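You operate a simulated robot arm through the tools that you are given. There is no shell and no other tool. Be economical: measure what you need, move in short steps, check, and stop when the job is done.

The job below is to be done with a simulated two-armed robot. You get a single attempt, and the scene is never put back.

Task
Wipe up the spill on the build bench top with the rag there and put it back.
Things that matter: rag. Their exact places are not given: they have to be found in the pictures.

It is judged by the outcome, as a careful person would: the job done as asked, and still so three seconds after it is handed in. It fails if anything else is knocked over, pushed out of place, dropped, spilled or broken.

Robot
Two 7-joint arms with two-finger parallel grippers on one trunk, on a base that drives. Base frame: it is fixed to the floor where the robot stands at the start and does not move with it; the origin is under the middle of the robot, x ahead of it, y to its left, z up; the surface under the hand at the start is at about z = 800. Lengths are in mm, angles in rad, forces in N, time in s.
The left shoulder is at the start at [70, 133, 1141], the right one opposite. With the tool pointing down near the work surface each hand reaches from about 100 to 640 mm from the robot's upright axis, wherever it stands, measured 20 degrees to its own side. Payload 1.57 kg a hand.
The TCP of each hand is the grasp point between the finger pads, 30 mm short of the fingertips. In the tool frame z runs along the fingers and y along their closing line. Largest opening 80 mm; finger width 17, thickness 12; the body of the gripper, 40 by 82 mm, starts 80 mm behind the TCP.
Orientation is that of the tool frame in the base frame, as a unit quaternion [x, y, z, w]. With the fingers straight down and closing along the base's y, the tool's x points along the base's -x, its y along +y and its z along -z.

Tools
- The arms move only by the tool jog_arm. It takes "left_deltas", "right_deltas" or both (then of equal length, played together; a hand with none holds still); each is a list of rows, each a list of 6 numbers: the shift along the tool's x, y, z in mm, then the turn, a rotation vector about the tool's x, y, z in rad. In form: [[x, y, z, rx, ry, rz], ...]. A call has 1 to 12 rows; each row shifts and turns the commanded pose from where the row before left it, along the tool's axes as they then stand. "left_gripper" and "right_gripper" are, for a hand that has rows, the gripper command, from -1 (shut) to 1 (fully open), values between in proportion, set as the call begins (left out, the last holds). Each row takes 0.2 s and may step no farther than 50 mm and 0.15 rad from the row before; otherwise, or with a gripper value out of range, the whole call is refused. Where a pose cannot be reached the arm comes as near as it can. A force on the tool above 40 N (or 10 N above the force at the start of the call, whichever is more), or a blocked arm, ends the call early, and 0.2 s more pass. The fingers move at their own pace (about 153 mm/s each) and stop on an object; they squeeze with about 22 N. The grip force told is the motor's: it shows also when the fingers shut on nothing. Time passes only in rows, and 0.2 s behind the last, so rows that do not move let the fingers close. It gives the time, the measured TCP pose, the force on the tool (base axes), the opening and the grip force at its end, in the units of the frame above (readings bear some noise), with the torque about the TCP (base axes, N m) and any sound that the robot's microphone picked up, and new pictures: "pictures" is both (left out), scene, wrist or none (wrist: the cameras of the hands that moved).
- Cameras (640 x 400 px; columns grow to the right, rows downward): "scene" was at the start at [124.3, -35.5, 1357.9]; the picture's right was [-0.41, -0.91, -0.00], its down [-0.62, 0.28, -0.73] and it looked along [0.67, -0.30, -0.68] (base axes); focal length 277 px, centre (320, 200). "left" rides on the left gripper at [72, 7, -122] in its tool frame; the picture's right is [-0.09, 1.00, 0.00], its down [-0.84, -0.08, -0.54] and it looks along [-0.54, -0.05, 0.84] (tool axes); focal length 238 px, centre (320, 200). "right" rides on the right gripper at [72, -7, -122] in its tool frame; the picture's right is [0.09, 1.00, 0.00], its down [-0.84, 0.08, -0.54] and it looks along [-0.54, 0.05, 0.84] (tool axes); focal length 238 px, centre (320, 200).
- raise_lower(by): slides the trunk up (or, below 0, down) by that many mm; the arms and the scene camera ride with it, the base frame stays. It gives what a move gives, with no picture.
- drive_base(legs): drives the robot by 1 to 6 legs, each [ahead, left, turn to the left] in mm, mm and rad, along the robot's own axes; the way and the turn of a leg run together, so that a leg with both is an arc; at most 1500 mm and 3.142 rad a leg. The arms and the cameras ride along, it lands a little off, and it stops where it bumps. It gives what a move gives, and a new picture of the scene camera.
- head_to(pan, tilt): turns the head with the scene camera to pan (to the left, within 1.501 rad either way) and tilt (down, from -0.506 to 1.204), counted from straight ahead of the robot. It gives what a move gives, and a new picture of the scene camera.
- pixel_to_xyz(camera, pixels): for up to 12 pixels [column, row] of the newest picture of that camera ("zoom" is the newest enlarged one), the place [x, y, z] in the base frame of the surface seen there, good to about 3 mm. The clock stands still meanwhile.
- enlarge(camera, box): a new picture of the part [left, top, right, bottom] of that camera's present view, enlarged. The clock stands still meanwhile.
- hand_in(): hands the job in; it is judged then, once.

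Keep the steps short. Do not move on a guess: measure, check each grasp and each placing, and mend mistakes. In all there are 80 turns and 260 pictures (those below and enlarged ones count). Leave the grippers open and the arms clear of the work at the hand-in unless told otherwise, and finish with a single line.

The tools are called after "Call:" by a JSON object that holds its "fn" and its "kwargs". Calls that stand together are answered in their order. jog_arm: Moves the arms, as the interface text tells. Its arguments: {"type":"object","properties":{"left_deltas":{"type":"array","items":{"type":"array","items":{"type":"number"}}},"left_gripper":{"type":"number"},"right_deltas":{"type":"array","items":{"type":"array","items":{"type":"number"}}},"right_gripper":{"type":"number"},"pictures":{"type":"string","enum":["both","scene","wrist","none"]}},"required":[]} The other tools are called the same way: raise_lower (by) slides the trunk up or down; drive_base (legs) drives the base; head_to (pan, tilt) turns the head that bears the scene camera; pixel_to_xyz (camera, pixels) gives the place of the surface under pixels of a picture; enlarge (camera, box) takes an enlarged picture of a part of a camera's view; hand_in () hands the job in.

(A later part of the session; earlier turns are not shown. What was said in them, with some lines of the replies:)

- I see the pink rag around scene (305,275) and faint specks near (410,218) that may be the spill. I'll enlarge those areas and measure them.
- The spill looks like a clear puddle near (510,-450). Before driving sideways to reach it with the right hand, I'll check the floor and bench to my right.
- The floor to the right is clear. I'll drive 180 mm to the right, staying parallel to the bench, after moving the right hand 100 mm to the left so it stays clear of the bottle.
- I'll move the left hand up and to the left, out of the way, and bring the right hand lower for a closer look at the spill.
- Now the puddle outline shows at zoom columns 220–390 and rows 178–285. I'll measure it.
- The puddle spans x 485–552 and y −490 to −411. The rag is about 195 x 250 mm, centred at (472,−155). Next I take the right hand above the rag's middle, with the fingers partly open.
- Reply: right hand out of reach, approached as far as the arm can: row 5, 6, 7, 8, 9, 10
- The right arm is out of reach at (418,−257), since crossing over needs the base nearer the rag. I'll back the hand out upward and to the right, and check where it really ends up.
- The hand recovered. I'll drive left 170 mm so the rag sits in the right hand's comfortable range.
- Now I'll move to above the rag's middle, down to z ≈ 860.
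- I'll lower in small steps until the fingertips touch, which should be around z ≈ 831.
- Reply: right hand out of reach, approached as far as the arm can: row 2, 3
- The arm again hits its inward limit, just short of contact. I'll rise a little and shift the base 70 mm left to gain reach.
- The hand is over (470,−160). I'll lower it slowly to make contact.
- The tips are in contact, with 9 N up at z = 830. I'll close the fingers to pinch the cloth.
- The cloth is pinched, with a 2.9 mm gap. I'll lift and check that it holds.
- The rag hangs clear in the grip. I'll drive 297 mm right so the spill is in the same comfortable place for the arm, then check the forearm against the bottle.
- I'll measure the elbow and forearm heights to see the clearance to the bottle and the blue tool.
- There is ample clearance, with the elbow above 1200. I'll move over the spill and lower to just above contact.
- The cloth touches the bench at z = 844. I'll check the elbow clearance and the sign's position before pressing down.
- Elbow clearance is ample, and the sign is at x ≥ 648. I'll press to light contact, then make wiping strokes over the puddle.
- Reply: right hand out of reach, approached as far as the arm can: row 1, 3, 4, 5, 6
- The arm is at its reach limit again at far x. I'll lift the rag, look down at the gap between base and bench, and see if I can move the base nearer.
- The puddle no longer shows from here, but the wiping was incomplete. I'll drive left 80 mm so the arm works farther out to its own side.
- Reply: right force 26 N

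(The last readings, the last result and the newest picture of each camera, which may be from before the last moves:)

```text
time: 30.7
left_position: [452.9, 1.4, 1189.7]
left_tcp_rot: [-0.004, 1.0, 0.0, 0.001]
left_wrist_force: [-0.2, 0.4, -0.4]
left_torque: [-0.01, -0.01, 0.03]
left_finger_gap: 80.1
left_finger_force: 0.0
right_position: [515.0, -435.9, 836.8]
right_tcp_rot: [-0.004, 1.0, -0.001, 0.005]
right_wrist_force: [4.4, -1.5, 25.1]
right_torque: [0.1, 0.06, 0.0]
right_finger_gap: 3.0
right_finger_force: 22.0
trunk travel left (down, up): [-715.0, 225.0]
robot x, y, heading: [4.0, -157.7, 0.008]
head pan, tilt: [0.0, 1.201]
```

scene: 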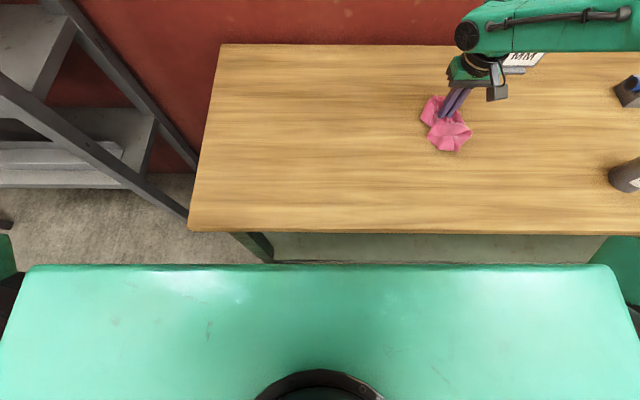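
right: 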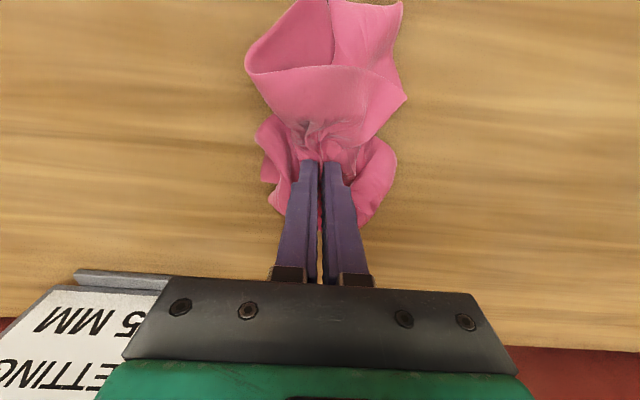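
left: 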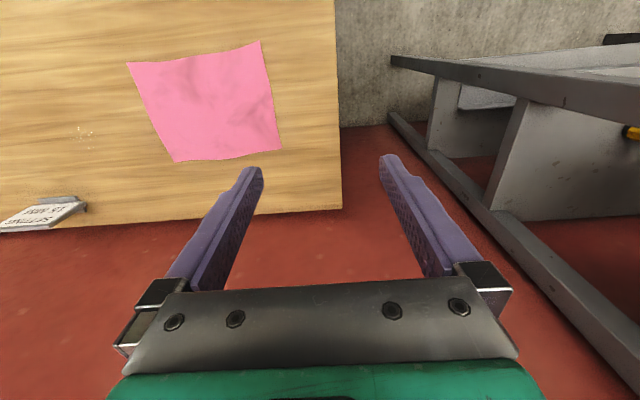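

Solid contact at 25 N, within reach. I'll ease off 2 mm and wipe in strokes along x, stepping toward −y.

Call:
{"fn": "jog_arm", "kwargs": {"right_deltas": [[0, 15, -2, 0, 0, 0], [-18, 0, 0, 0, 0, 0], [-12, 0, 0, 0, 0, 0], [30, 0, 0, 0, 0, 0], [30, 0, 0, 0, 0, 0], [0, -18, 0, 0, 0, 0], [-30, 0, 0, 0, 0, 0], [-30, 0, 0, 0, 0, 0], [0, -18, 0, 0, 0, 0], [30, 0, 0, 0, 0, 0], [35, 0, 0, 0, 0, 0]], "pictures": "wrist"}}

```text
time: 33.1
left_position: [454.4, 0.2, 1188.8]
left_tcp_rot: [-0.003, 1.0, 0.0, 0.001]
left_wrist_force: [0.0, 0.3, 0.3]
left_torque: [-0.01, 0.0, -0.02]
left_finger_gap: 80.2
left_finger_force: 0.1
right_position: [460.2, -463.3, 843.8]
right_tcp_rot: [-0.004, 1.0, 0.0, 0.001]
right_wrist_force: [0.2, -0.2, -0.6]
right_torque: [0.0, -0.06, 0.05]
right_finger_gap: 3.1
right_finger_force: 22.3
right hand out of reach, approached as far as the arm can: row 2, 3
trunk travel left (down, up): [-715.0, 225.0]
robot x, y, heading: [2.1, -159.7, 0.01]
head pan, tilt: [0.0, 1.201]
```

right: 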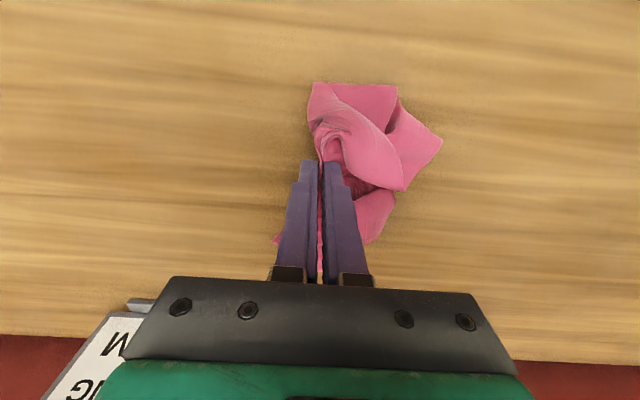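

The wiping got a little high once the far side went out of reach. I'll lift the rag, lower the trunk 80 mm to gain reach, and check for what's left of the spill.

Call:
{"fn": "jog_arm", "kwargs": {"right_deltas": [[0, -30, -50, 0, 0, 0], [0, -35, -50, 0, 0, 0], [0, -35, -50, 0, 0, 0], [0, -30, -20, 0, 0, 0]], "pictures": "none"}}

Call:
{"fn": "raise_lower", "kwargs": {"by": -80}}

Call:
{"fn": "head_to", "kwargs": {"pan": -0.5, "tilt": 0.8}}

Call:
{"fn": "enlarge", "kwargs": {"camera": "scene", "box": [260, 130, 420, 230]}}

Call:
{"fn": "enlarge", "kwargs": {"camera": "left", "box": [0, 60, 160, 160]}}

```text
refused: row 1 steps farther than a row can; nothing moved
```

```text
time: 33.6
left_position: [452.3, 0.9, 1173.3]
left_tcp_rot: [-0.003, 1.0, 0.0, 0.001]
left_wrist_force: [0.8, 0.2, -0.6]
left_torque: [0.01, -0.04, 0.01]
left_finger_gap: 80.0
left_finger_force: 0.1
right_position: [461.8, -461.1, 832.2]
right_tcp_rot: [-0.005, 1.0, -0.002, 0.005]
right_wrist_force: [-2.3, -0.3, 9.1]
right_torque: [0.11, 0.09, 0.03]
right_finger_gap: 3.0
right_finger_force: 21.4
trunk travel left (down, up): [-699.0, 241.0]
robot x, y, heading: [2.8, -159.0, 0.009]
head pan, tilt: [0.0, 1.201]
stopped: the force on the tool passed its limit at 54 N (the readings are from after the stop); the commanded pose is now the measured one
```

```text
time: 34.5
left_position: [454.3, 0.7, 1173.4]
left_tcp_rot: [-0.003, 1.0, 0.0, 0.001]
left_wrist_force: [-0.8, 0.7, 0.2]
left_torque: [-0.04, 0.02, 0.04]
left_finger_gap: 79.8
left_finger_force: 0.1
right_position: [463.0, -461.6, 832.9]
right_tcp_rot: [-0.005, 1.0, -0.002, 0.005]
right_wrist_force: [0.0, -1.7, 12.7]
right_torque: [0.11, 0.1, 0.01]
right_finger_gap: 2.7
right_finger_force: 22.1
trunk travel left (down, up): [-699.0, 241.0]
robot x, y, heading: [-0.4, -158.1, 0.009]
head pan, tilt: [-0.499, 0.799]
```

scene: 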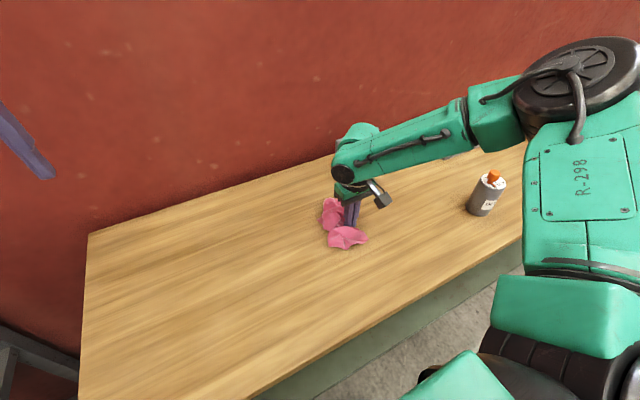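

```text
4.00 times, centred on (340, 180) of scene
```

zoom: 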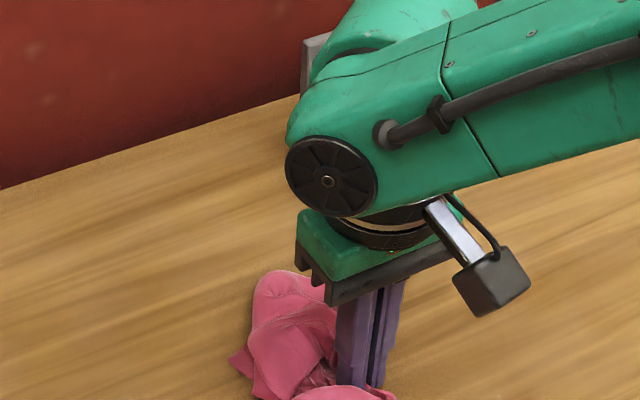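

```text
4.00 times, centred on (80, 110) of left
```

zoom: 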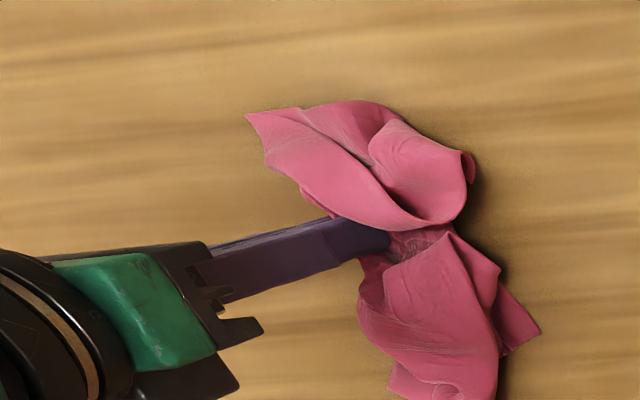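

The lift was refused, so the trunk pressed the rag down until its force stop. No harm was done: it read 54 N, and the rag is still held. I'll lift now in steps that fit the limit.

Call:
{"fn": "jog_arm", "kwargs": {"right_deltas": [[0, 0, -40, 0, 0, 0], [0, 0, -40, 0, 0, 0], [0, -10, -40, 0, 0, 0], [0, -35, -20, 0, 0, 0], [0, -40, 0, 0, 0, 0], [0, -40, 0, 0, 0, 0]], "pictures": "both"}}

Call:
{"fn": "enlarge", "kwargs": {"camera": "left", "box": [0, 60, 160, 160]}}

Call:
{"fn": "enlarge", "kwargs": {"camera": "right", "box": [300, 130, 460, 230]}}

```text
time: 35.9
left_position: [455.9, -2.1, 1172.0]
left_tcp_rot: [-0.003, 1.0, 0.0, -0.001]
left_wrist_force: [-0.3, -1.1, -1.5]
left_torque: [-0.01, 0.0, 0.01]
left_finger_gap: 79.8
left_finger_force: 0.0
right_position: [461.5, -588.8, 973.9]
right_tcp_rot: [-0.004, 1.0, 0.0, 0.002]
right_wrist_force: [0.0, 0.2, 1.1]
right_torque: [0.01, -0.01, 0.0]
right_finger_gap: 2.9
right_finger_force: 22.0
trunk travel left (down, up): [-699.0, 241.0]
robot x, y, heading: [-3.3, -161.0, 0.005]
head pan, tilt: [-0.499, 0.799]
```

scene: 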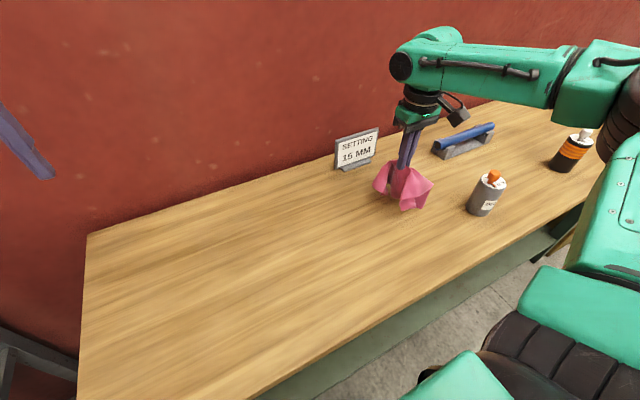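
right: 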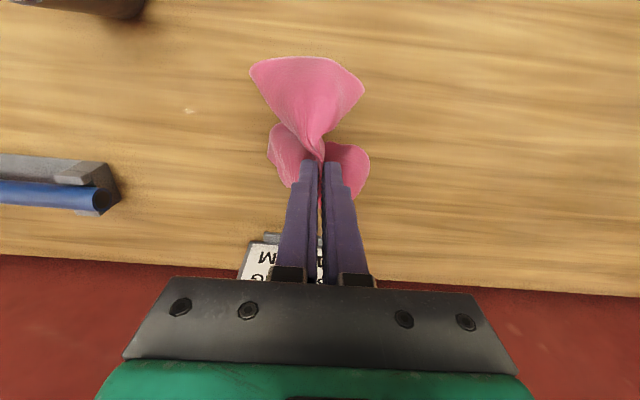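

```text
4.00 times, centred on (80, 110) of left
```

zoom: 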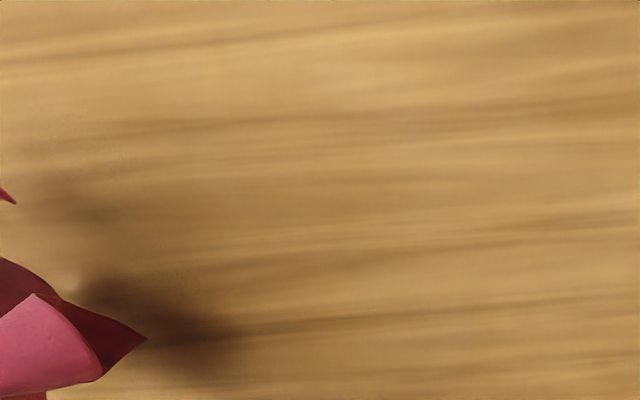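

```text
4.00 times, centred on (380, 180) of right
```

zoom: 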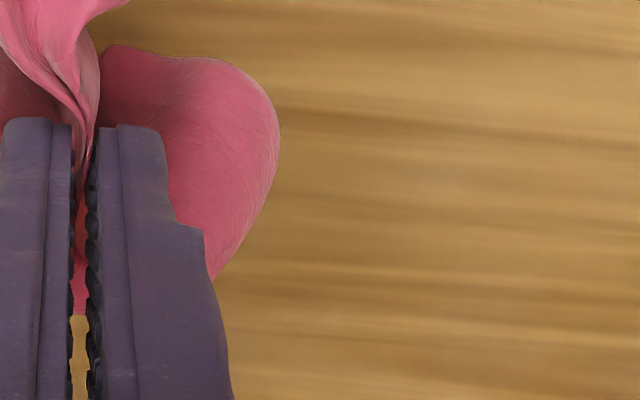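

The original puddle seems gone. But there's a bright speck at right (188,109), so I'll enlarge it along with the cleaned area.

Call:
{"fn": "enlarge", "kwargs": {"camera": "right", "box": [140, 80, 240, 142]}}

Call:
{"fn": "pixel_to_xyz", "kwargs": {"camera": "right", "pixels": [[188, 109]]}}

Call:
{"fn": "enlarge", "kwargs": {"camera": "scene", "box": [250, 130, 410, 230]}}

Call:
{"fn": "pixel_to_xyz", "kwargs": {"camera": "scene", "pixels": [[340, 205], [360, 200], [340, 190], [400, 215]]}}

```text
6.40 times, centred on (190, 111) of right
```

zoom: 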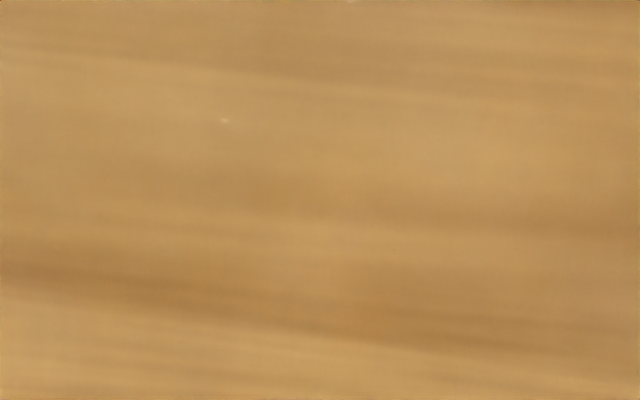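

```text
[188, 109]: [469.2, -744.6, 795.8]
```

```text
4.00 times, centred on (330, 180) of scene
```

zoom: 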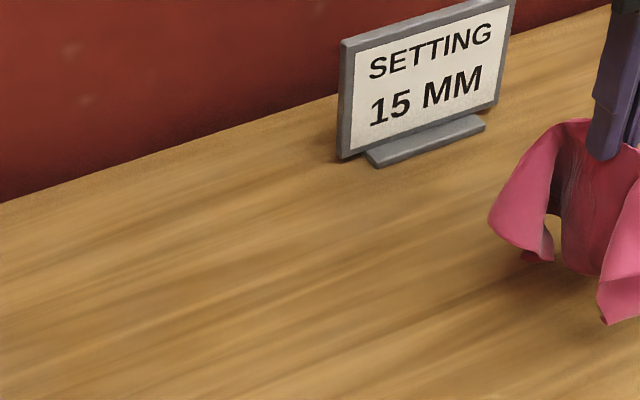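

```text
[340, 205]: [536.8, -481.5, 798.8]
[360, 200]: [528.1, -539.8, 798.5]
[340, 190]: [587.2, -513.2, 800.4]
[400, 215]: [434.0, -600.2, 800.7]
```

The puddle area looks clean from the scene camera. I'll take a tight look at that spot with the left camera, which showed the rim well before.

Call:
{"fn": "enlarge", "kwargs": {"camera": "left", "box": [80, 90, 208, 170]}}

Call:
{"fn": "pixel_to_xyz", "kwargs": {"camera": "left", "pixels": [[90, 110], [140, 130], [140, 150], [190, 130]]}}

```text
5.00 times, centred on (144, 130) of left
```

zoom: 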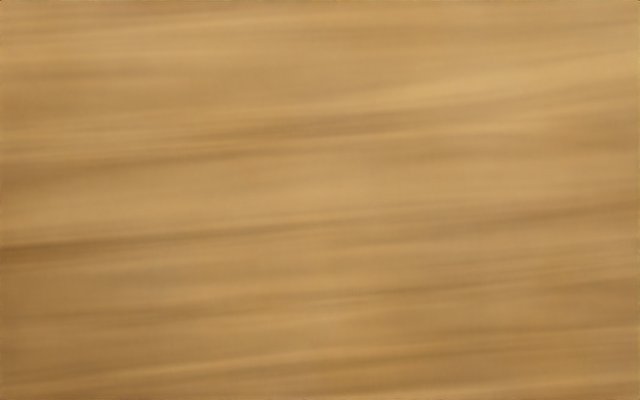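

```text
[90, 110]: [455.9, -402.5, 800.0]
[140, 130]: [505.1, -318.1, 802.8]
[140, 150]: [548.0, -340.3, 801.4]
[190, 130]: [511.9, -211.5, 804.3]
```

That was slightly off, since the spill's place is nearer left (75,137). I'll look there.

Call:
{"fn": "enlarge", "kwargs": {"camera": "left", "box": [20, 100, 130, 169]}}

Call:
{"fn": "pixel_to_xyz", "kwargs": {"camera": "zoom", "pixels": [[320, 200], [100, 200], [200, 200], [320, 100], [320, 300]]}}

```text
5.80 times, centred on (75, 134) of left
```

zoom: 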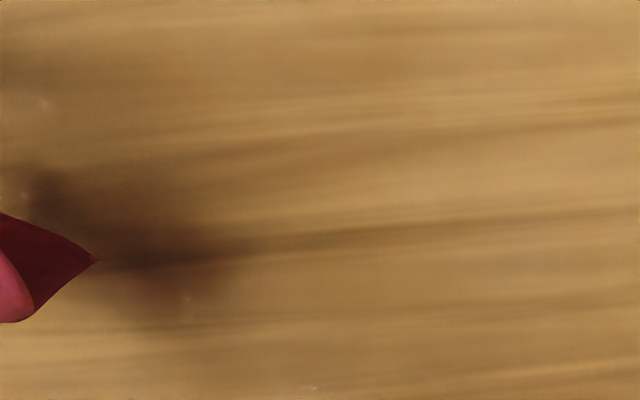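

```text
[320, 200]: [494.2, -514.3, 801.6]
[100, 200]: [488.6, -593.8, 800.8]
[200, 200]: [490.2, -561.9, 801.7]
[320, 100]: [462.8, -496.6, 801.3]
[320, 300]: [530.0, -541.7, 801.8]
```

The enlarged view is live, so the spill's place is near left (105,145) now. I'll look once more, tightly.

Call:
{"fn": "enlarge", "kwargs": {"camera": "left", "box": [65, 120, 145, 170]}}

Call:
{"fn": "pixel_to_xyz", "kwargs": {"camera": "zoom", "pixels": [[320, 200], [40, 40], [600, 40], [40, 360], [600, 360]]}}

```text
8.00 times, centred on (105, 145) of left
```

zoom: 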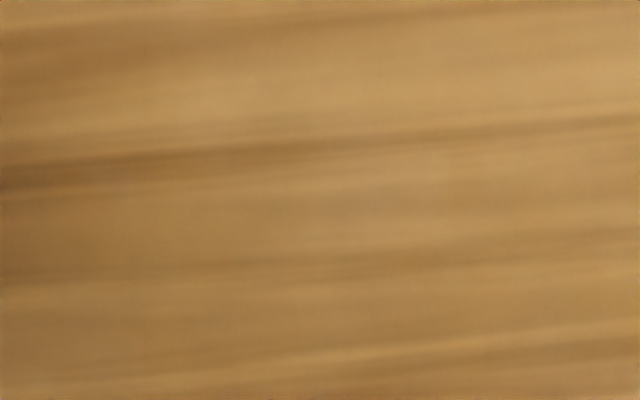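

```text
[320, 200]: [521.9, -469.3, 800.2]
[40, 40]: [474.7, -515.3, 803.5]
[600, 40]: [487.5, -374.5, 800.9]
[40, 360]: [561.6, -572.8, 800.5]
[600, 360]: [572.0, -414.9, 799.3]
```

It looks clean, but my far-side strokes were uncertain, so I'll do one more pass. I bring the hand back over the spot at height, then lower the trunk 70 mm for better reach.

Call:
{"fn": "jog_arm", "kwargs": {"right_deltas": [[0, 40, 0, 0, 0, 0], [0, 40, 0, 0, 0, 0], [0, 40, 0, 0, 0, 0], [0, 20, 0, 0, 0, 0]], "pictures": "none"}}

Call:
{"fn": "raise_lower", "kwargs": {"by": -70}}

```text
time: 36.9
left_position: [456.4, 0.3, 1170.9]
left_tcp_rot: [-0.002, 1.0, -0.001, 0.0]
left_wrist_force: [0.0, -0.4, -0.6]
left_torque: [-0.01, -0.01, -0.03]
left_finger_gap: 80.1
left_finger_force: 0.1
right_position: [462.3, -448.5, 972.0]
right_tcp_rot: [-0.004, 1.0, -0.002, 0.002]
right_wrist_force: [-0.3, -0.3, -0.4]
right_torque: [0.01, 0.05, 0.04]
right_finger_gap: 2.8
right_finger_force: 21.9
trunk travel left (down, up): [-699.0, 241.0]
robot x, y, heading: [-0.9, -159.3, 0.006]
head pan, tilt: [-0.499, 0.799]
```

```text
time: 38.0
left_position: [456.7, -0.5, 1102.6]
left_tcp_rot: [-0.004, 1.0, 0.0, 0.0]
left_wrist_force: [-0.1, 0.0, 0.8]
left_torque: [0.02, 0.06, -0.02]
left_finger_gap: 79.9
left_finger_force: 0.0
right_position: [460.8, -448.9, 902.1]
right_tcp_rot: [-0.003, 1.0, -0.001, 0.002]
right_wrist_force: [-0.5, 0.4, 0.5]
right_torque: [0.02, -0.01, 0.03]
right_finger_gap: 2.7
right_finger_force: 21.7
trunk travel left (down, up): [-629.0, 311.0]
robot x, y, heading: [0.3, -155.7, 0.002]
head pan, tilt: [-0.499, 0.799]
```

Next I move to (540,−430) and down to contact height.

Call:
{"fn": "jog_arm", "kwargs": {"right_deltas": [[-20, 5, 0, 0, 0, 0], [-20, 5, 0, 0, 0, 0], [-20, 5, 0, 0, 0, 0], [-20, 5, 0, 0, 0, 0], [0, 0, 30, 0, 0, 0], [0, 0, 25, 0, 0, 0], [0, 0, 10, 0, 0, 0], [0, 0, 3, 0, 0, 0]]}}

```text
time: 39.8
left_position: [455.0, -0.9, 1103.0]
left_tcp_rot: [-0.004, 1.0, 0.0, 0.0]
left_wrist_force: [-0.1, 0.1, -0.5]
left_torque: [0.04, -0.01, 0.02]
left_finger_gap: 80.3
left_finger_force: 0.0
right_position: [541.9, -427.6, 836.7]
right_tcp_rot: [-0.004, 1.0, -0.001, 0.005]
right_wrist_force: [1.1, 0.3, 7.4]
right_torque: [0.0, -0.02, 0.06]
right_finger_gap: 2.8
right_finger_force: 22.3
trunk travel left (down, up): [-629.0, 311.0]
robot x, y, heading: [1.3, -158.0, 0.005]
head pan, tilt: [-0.499, 0.799]
```

scene: 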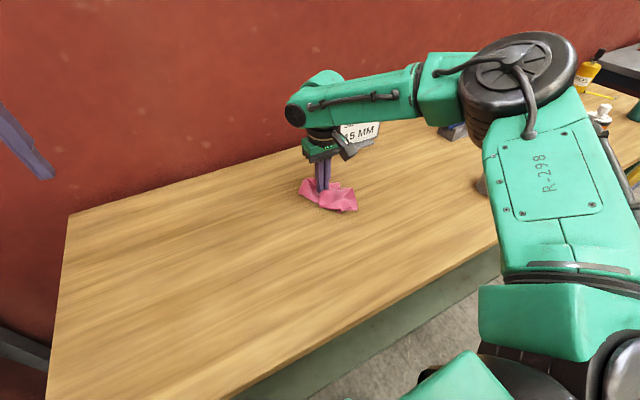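
right: 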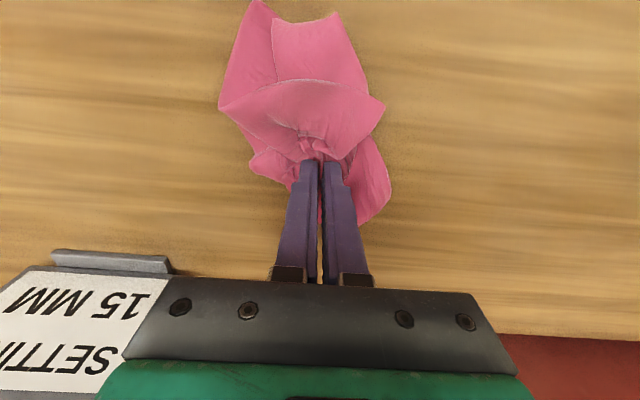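

Full reach at light contact, 7 N. Now strokes over the whole puddle area.

Call:
{"fn": "jog_arm", "kwargs": {"right_deltas": [[0, 12, 1, 0, 0, 0], [30, 0, 0, 0, 0, 0], [30, 0, 0, 0, 0, 0], [0, -20, 0, 0, 0, 0], [-30, 0, 0, 0, 0, 0], [-35, 0, 0, 0, 0, 0], [0, -20, 0, 0, 0, 0], [30, 0, 0, 0, 0, 0], [35, 0, 0, 0, 0, 0], [0, -20, 0, 0, 0, 0], [-30, 0, 0, 0, 0, 0], [-30, 0, 0, 0, 0, 0]], "pictures": "wrist"}}

```text
time: 42.4
left_position: [454.6, 1.6, 1101.6]
left_tcp_rot: [-0.003, 1.0, 0.0, -0.001]
left_wrist_force: [-0.4, -0.1, 0.2]
left_torque: [-0.01, 0.01, -0.02]
left_finger_gap: 79.8
left_finger_force: 0.1
right_position: [537.1, -479.5, 836.1]
right_tcp_rot: [-0.003, 1.0, -0.002, 0.003]
right_wrist_force: [-3.1, 0.2, 9.0]
right_torque: [-0.02, 0.18, 0.01]
right_finger_gap: 2.7
right_finger_force: 22.6
trunk travel left (down, up): [-629.0, 311.0]
robot x, y, heading: [1.4, -157.3, 0.006]
head pan, tilt: [-0.499, 0.799]
```

right: 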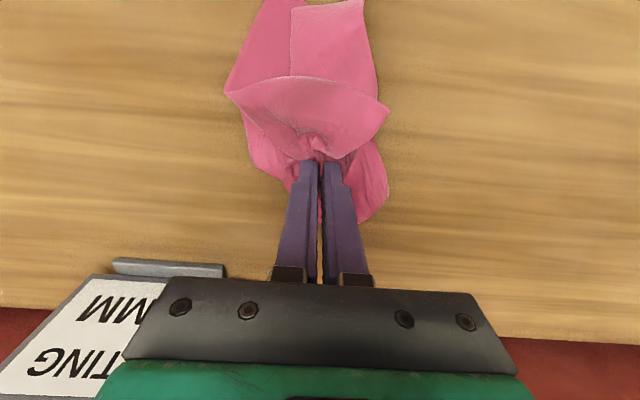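

Contact held at 9 N. One more row of strokes along y will finish the corners, and then I lift.

Call:
{"fn": "jog_arm", "kwargs": {"right_deltas": [[-8, -8, 0, 0, 0, 0], [0, 35, 0, 0, 0, 0], [0, 35, 0, 0, 0, 0], [25, 0, 0, 0, 0, 0], [0, -35, 0, 0, 0, 0], [0, -35, 0, 0, 0, 0], [25, 0, 0, 0, 0, 0], [0, 35, 0, 0, 0, 0], [0, 35, 0, 0, 0, 0], [0, 0, -40, 0, 0, 0], [0, 0, -40, 0, 0, 0], [0, 0, -40, 0, 0, 0]], "pictures": "none"}}

```text
time: 45.0
left_position: [455.8, 0.5, 1101.6]
left_tcp_rot: [-0.005, 1.0, 0.001, 0.0]
left_wrist_force: [0.6, -0.3, -0.3]
left_torque: [-0.03, 0.01, 0.01]
left_finger_gap: 79.9
left_finger_force: 0.0
right_position: [498.3, -412.2, 950.7]
right_tcp_rot: [-0.004, 1.0, -0.002, 0.002]
right_wrist_force: [0.4, -0.3, 0.2]
right_torque: [0.01, 0.02, 0.01]
right_finger_gap: 2.8
right_finger_force: 21.6
trunk travel left (down, up): [-629.0, 311.0]
robot x, y, heading: [-3.2, -155.5, 0.003]
head pan, tilt: [-0.499, 0.799]
```

I'll raise the rag a little more, shift the left hand 100 mm right to stay away from the shelf rack, then drive back to the rag's place.

Call:
{"fn": "jog_arm", "kwargs": {"left_deltas": [[0, -35, -20, 0, 0, 0], [0, -35, -20, 0, 0, 0], [0, -30, 0, 0, 0, 0]], "right_deltas": [[9, 0, -15, 0, 0, 0], [9, 0, -15, 0, 0, 0], [9, 0, 0, 0, 0, 0]], "pictures": "none"}}

Call:
{"fn": "drive_base", "kwargs": {"legs": [[0, 257, 0]]}}

```text
time: 45.8
left_position: [458.3, -98.6, 1140.8]
left_tcp_rot: [-0.003, 1.0, 0.001, 0.0]
left_wrist_force: [-0.6, 0.8, -0.1]
left_torque: [-0.01, -0.01, -0.02]
left_finger_gap: 80.2
left_finger_force: 0.0
right_position: [469.1, -416.5, 980.8]
right_tcp_rot: [-0.004, 1.0, 0.0, 0.002]
right_wrist_force: [-0.2, -0.6, -0.5]
right_torque: [-0.04, -0.02, 0.0]
right_finger_gap: 2.8
right_finger_force: 22.3
trunk travel left (down, up): [-629.0, 311.0]
robot x, y, heading: [-1.3, -158.8, 0.006]
head pan, tilt: [-0.499, 0.799]
```

```text
time: 47.6
left_position: [455.3, 158.9, 1140.3]
left_tcp_rot: [-0.004, 1.0, 0.001, 0.0]
left_wrist_force: [0.0, 0.3, -0.2]
left_torque: [-0.01, 0.02, -0.02]
left_finger_gap: 80.1
left_finger_force: 0.1
right_position: [468.0, -158.8, 981.6]
right_tcp_rot: [-0.006, 1.0, -0.001, 0.003]
right_wrist_force: [-0.8, -0.3, -1.0]
right_torque: [-0.04, -0.02, -0.03]
right_finger_gap: 2.9
right_finger_force: 22.2
trunk travel left (down, up): [-629.0, 311.0]
robot x, y, heading: [-4.4, 97.3, 0.011]
head pan, tilt: [-0.499, 0.799]
```

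scene: 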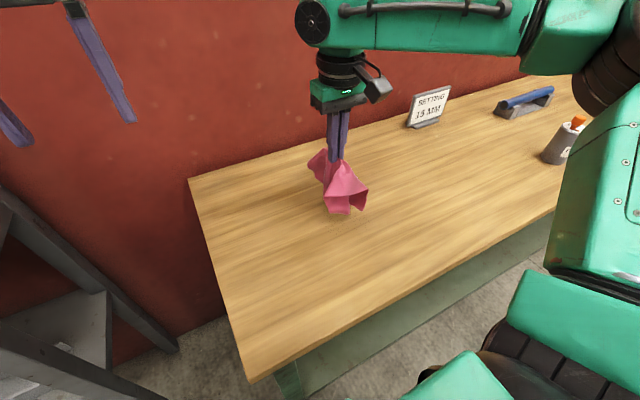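

The rag is back over its own place at (468,−159). Before laying it down, I'll check the spill spot from here.

Call:
{"fn": "enlarge", "kwargs": {"camera": "scene", "box": [370, 120, 530, 220]}}

Call:
{"fn": "enlarge", "kwargs": {"camera": "right", "box": [0, 60, 240, 210]}}

```text
4.00 times, centred on (450, 170) of scene
```

zoom: 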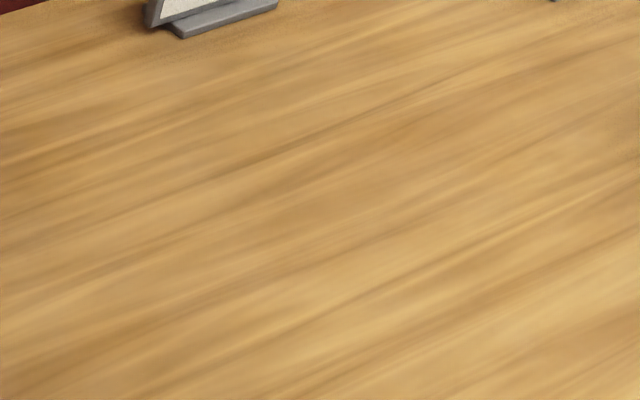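

```text
2.67 times, centred on (120, 135) of right
```

zoom: 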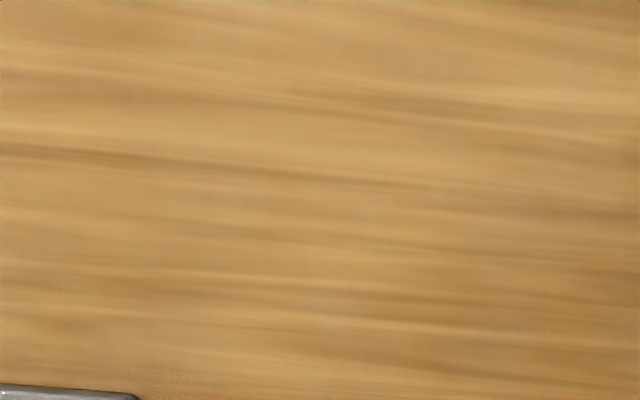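

It's clean. The same right-camera view showed the rim at (90,115) before, and now shows nothing. Next I lower the rag onto its place.

Call:
{"fn": "jog_arm", "kwargs": {"right_deltas": [[-4, 4, 40, 0, 0, 0], [0, 0, 40, 0, 0, 0], [0, 0, 35, 0, 0, 0], [0, 0, 20, 0, 0, 0], [0, 0, 10, 0, 0, 0]]}}

```text
time: 48.8
left_position: [454.9, 160.7, 1141.6]
left_tcp_rot: [-0.004, 1.0, -0.001, 0.0]
left_wrist_force: [-1.1, -0.2, 0.1]
left_torque: [0.01, 0.0, -0.01]
left_finger_gap: 79.9
left_finger_force: 0.0
right_position: [471.0, -153.5, 837.6]
right_tcp_rot: [-0.005, 1.0, -0.001, 0.004]
right_wrist_force: [1.0, -0.7, 6.3]
right_torque: [0.0, -0.08, 0.03]
right_finger_gap: 2.7
right_finger_force: 22.3
trunk travel left (down, up): [-629.0, 311.0]
robot x, y, heading: [0.9, 97.3, 0.014]
head pan, tilt: [-0.499, 0.799]
```

scene: 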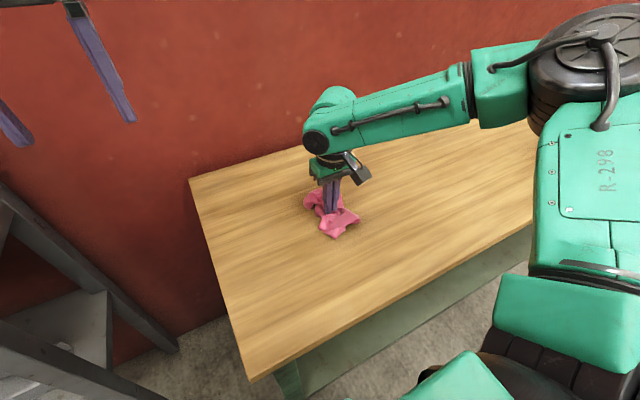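
right: 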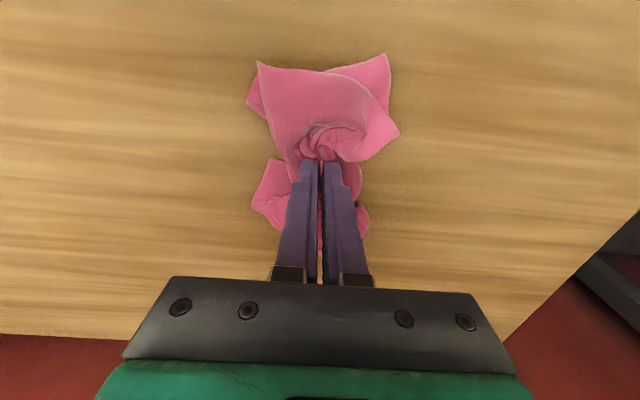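

The rag rests on its place at 6 N. I'll open the fingers to release it, then rise straight up.

Call:
{"fn": "jog_arm", "kwargs": {"right_deltas": [[0, 0, 0, 0, 0, 0], [0, 0, 0, 0, 0, 0], [0, 0, -15, 0, 0, 0], [0, 0, -30, 0, 0, 0], [0, 0, -40, 0, 0, 0], [0, 0, -40, 0, 0, 0]], "right_gripper": 0.6}}

```text
time: 50.2
left_position: [454.8, 159.9, 1141.1]
left_tcp_rot: [-0.005, 1.0, 0.0, 0.0]
left_wrist_force: [0.0, -1.4, -0.7]
left_torque: [-0.01, -0.03, 0.01]
left_finger_gap: 80.0
left_finger_force: 0.1
right_position: [471.1, -152.1, 962.1]
right_tcp_rot: [-0.005, 1.0, -0.001, 0.002]
right_wrist_force: [0.2, 0.2, 0.5]
right_torque: [-0.02, 0.03, -0.02]
right_finger_gap: 64.0
right_finger_force: 0.0
trunk travel left (down, up): [-629.0, 311.0]
robot x, y, heading: [-3.3, 97.7, 0.011]
head pan, tilt: [-0.499, 0.799]
```

scene: 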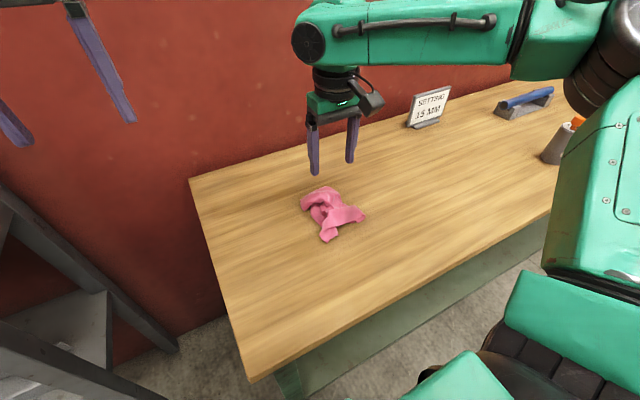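
right: 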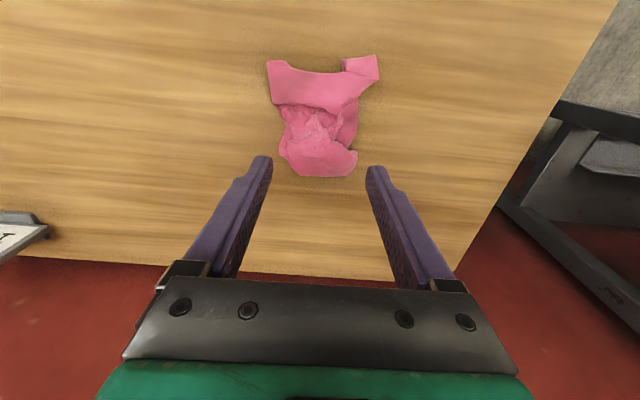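

The rag is released in a crumple. I'll measure where it lies compared with its first place.

Call:
{"fn": "pixel_to_xyz", "kwargs": {"camera": "right", "pixels": [[270, 68], [376, 62], [320, 120], [290, 165], [350, 170]]}}

```text
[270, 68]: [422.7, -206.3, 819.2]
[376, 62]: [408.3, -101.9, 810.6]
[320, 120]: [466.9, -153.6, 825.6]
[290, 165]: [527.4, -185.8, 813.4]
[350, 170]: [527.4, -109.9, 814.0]
```

The rag is centred at (468,−153), all within its original footprint. I'll open the gripper fully and move the hand clear for a last look.

Call:
{"fn": "jog_arm", "kwargs": {"right_deltas": [[0, 0, -40, 0, 0, 0], [10, -35, -20, 0, 0, 0], [20, -40, 0, 0, 0, 0], [20, -40, 0, 0, 0, 0], [20, -40, 0, 0, 0, 0], [20, -30, 0, 0, 0, 0]], "right_gripper": 1}}

Call:
{"fn": "enlarge", "kwargs": {"camera": "right", "box": [180, 130, 380, 255]}}

```text
time: 51.6
left_position: [455.5, 158.3, 1141.3]
left_tcp_rot: [-0.005, 1.0, 0.001, 0.0]
left_wrist_force: [0.3, 0.2, -0.5]
left_torque: [0.03, -0.01, 0.02]
left_finger_gap: 80.1
left_finger_force: 0.1
right_position: [383.0, -339.8, 1022.7]
right_tcp_rot: [-0.006, 1.0, -0.001, 0.003]
right_wrist_force: [0.1, -0.2, -0.3]
right_torque: [0.0, 0.01, 0.02]
right_finger_gap: 79.7
right_finger_force: 0.1
trunk travel left (down, up): [-629.0, 311.0]
robot x, y, heading: [-3.2, 98.8, 0.012]
head pan, tilt: [-0.499, 0.799]
```

scene: 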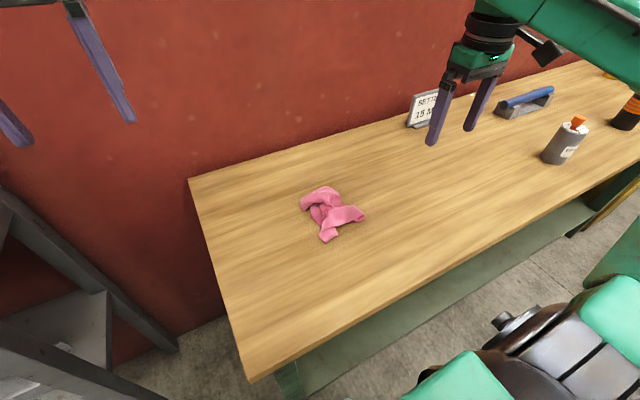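
right: 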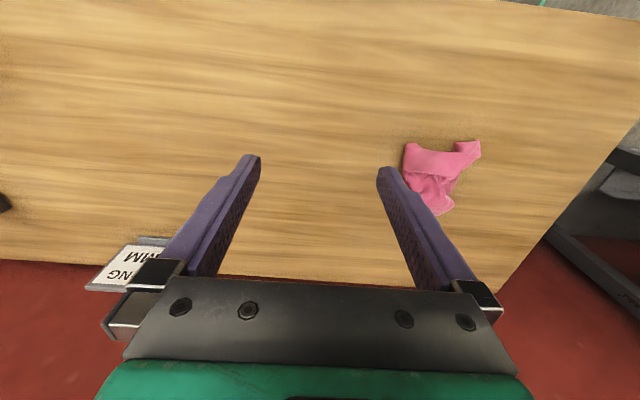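

```text
3.20 times, centred on (280, 192) of right
```

zoom: 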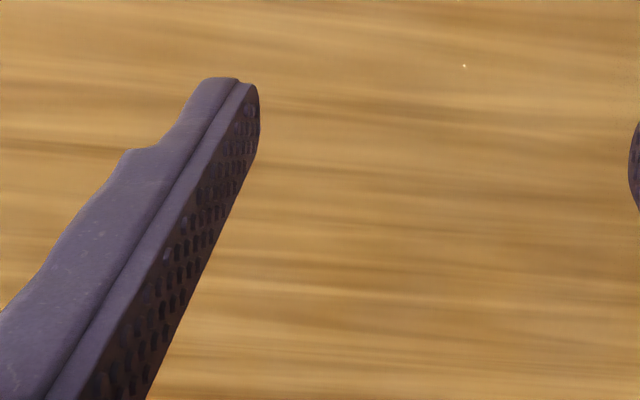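

The bench is clean, and the sign, bottle and blue tool stand where they did. The rag is back in its place, both grippers are open and the arms are clear. I'll hand in.

Call:
{"fn": "hand_in", "kwargs": {}}

```text
The job is handed in.
```

The spill is wiped up and the rag is back in its original place, though it lies crumpled rather than flat; nothing else on the bench was moved.
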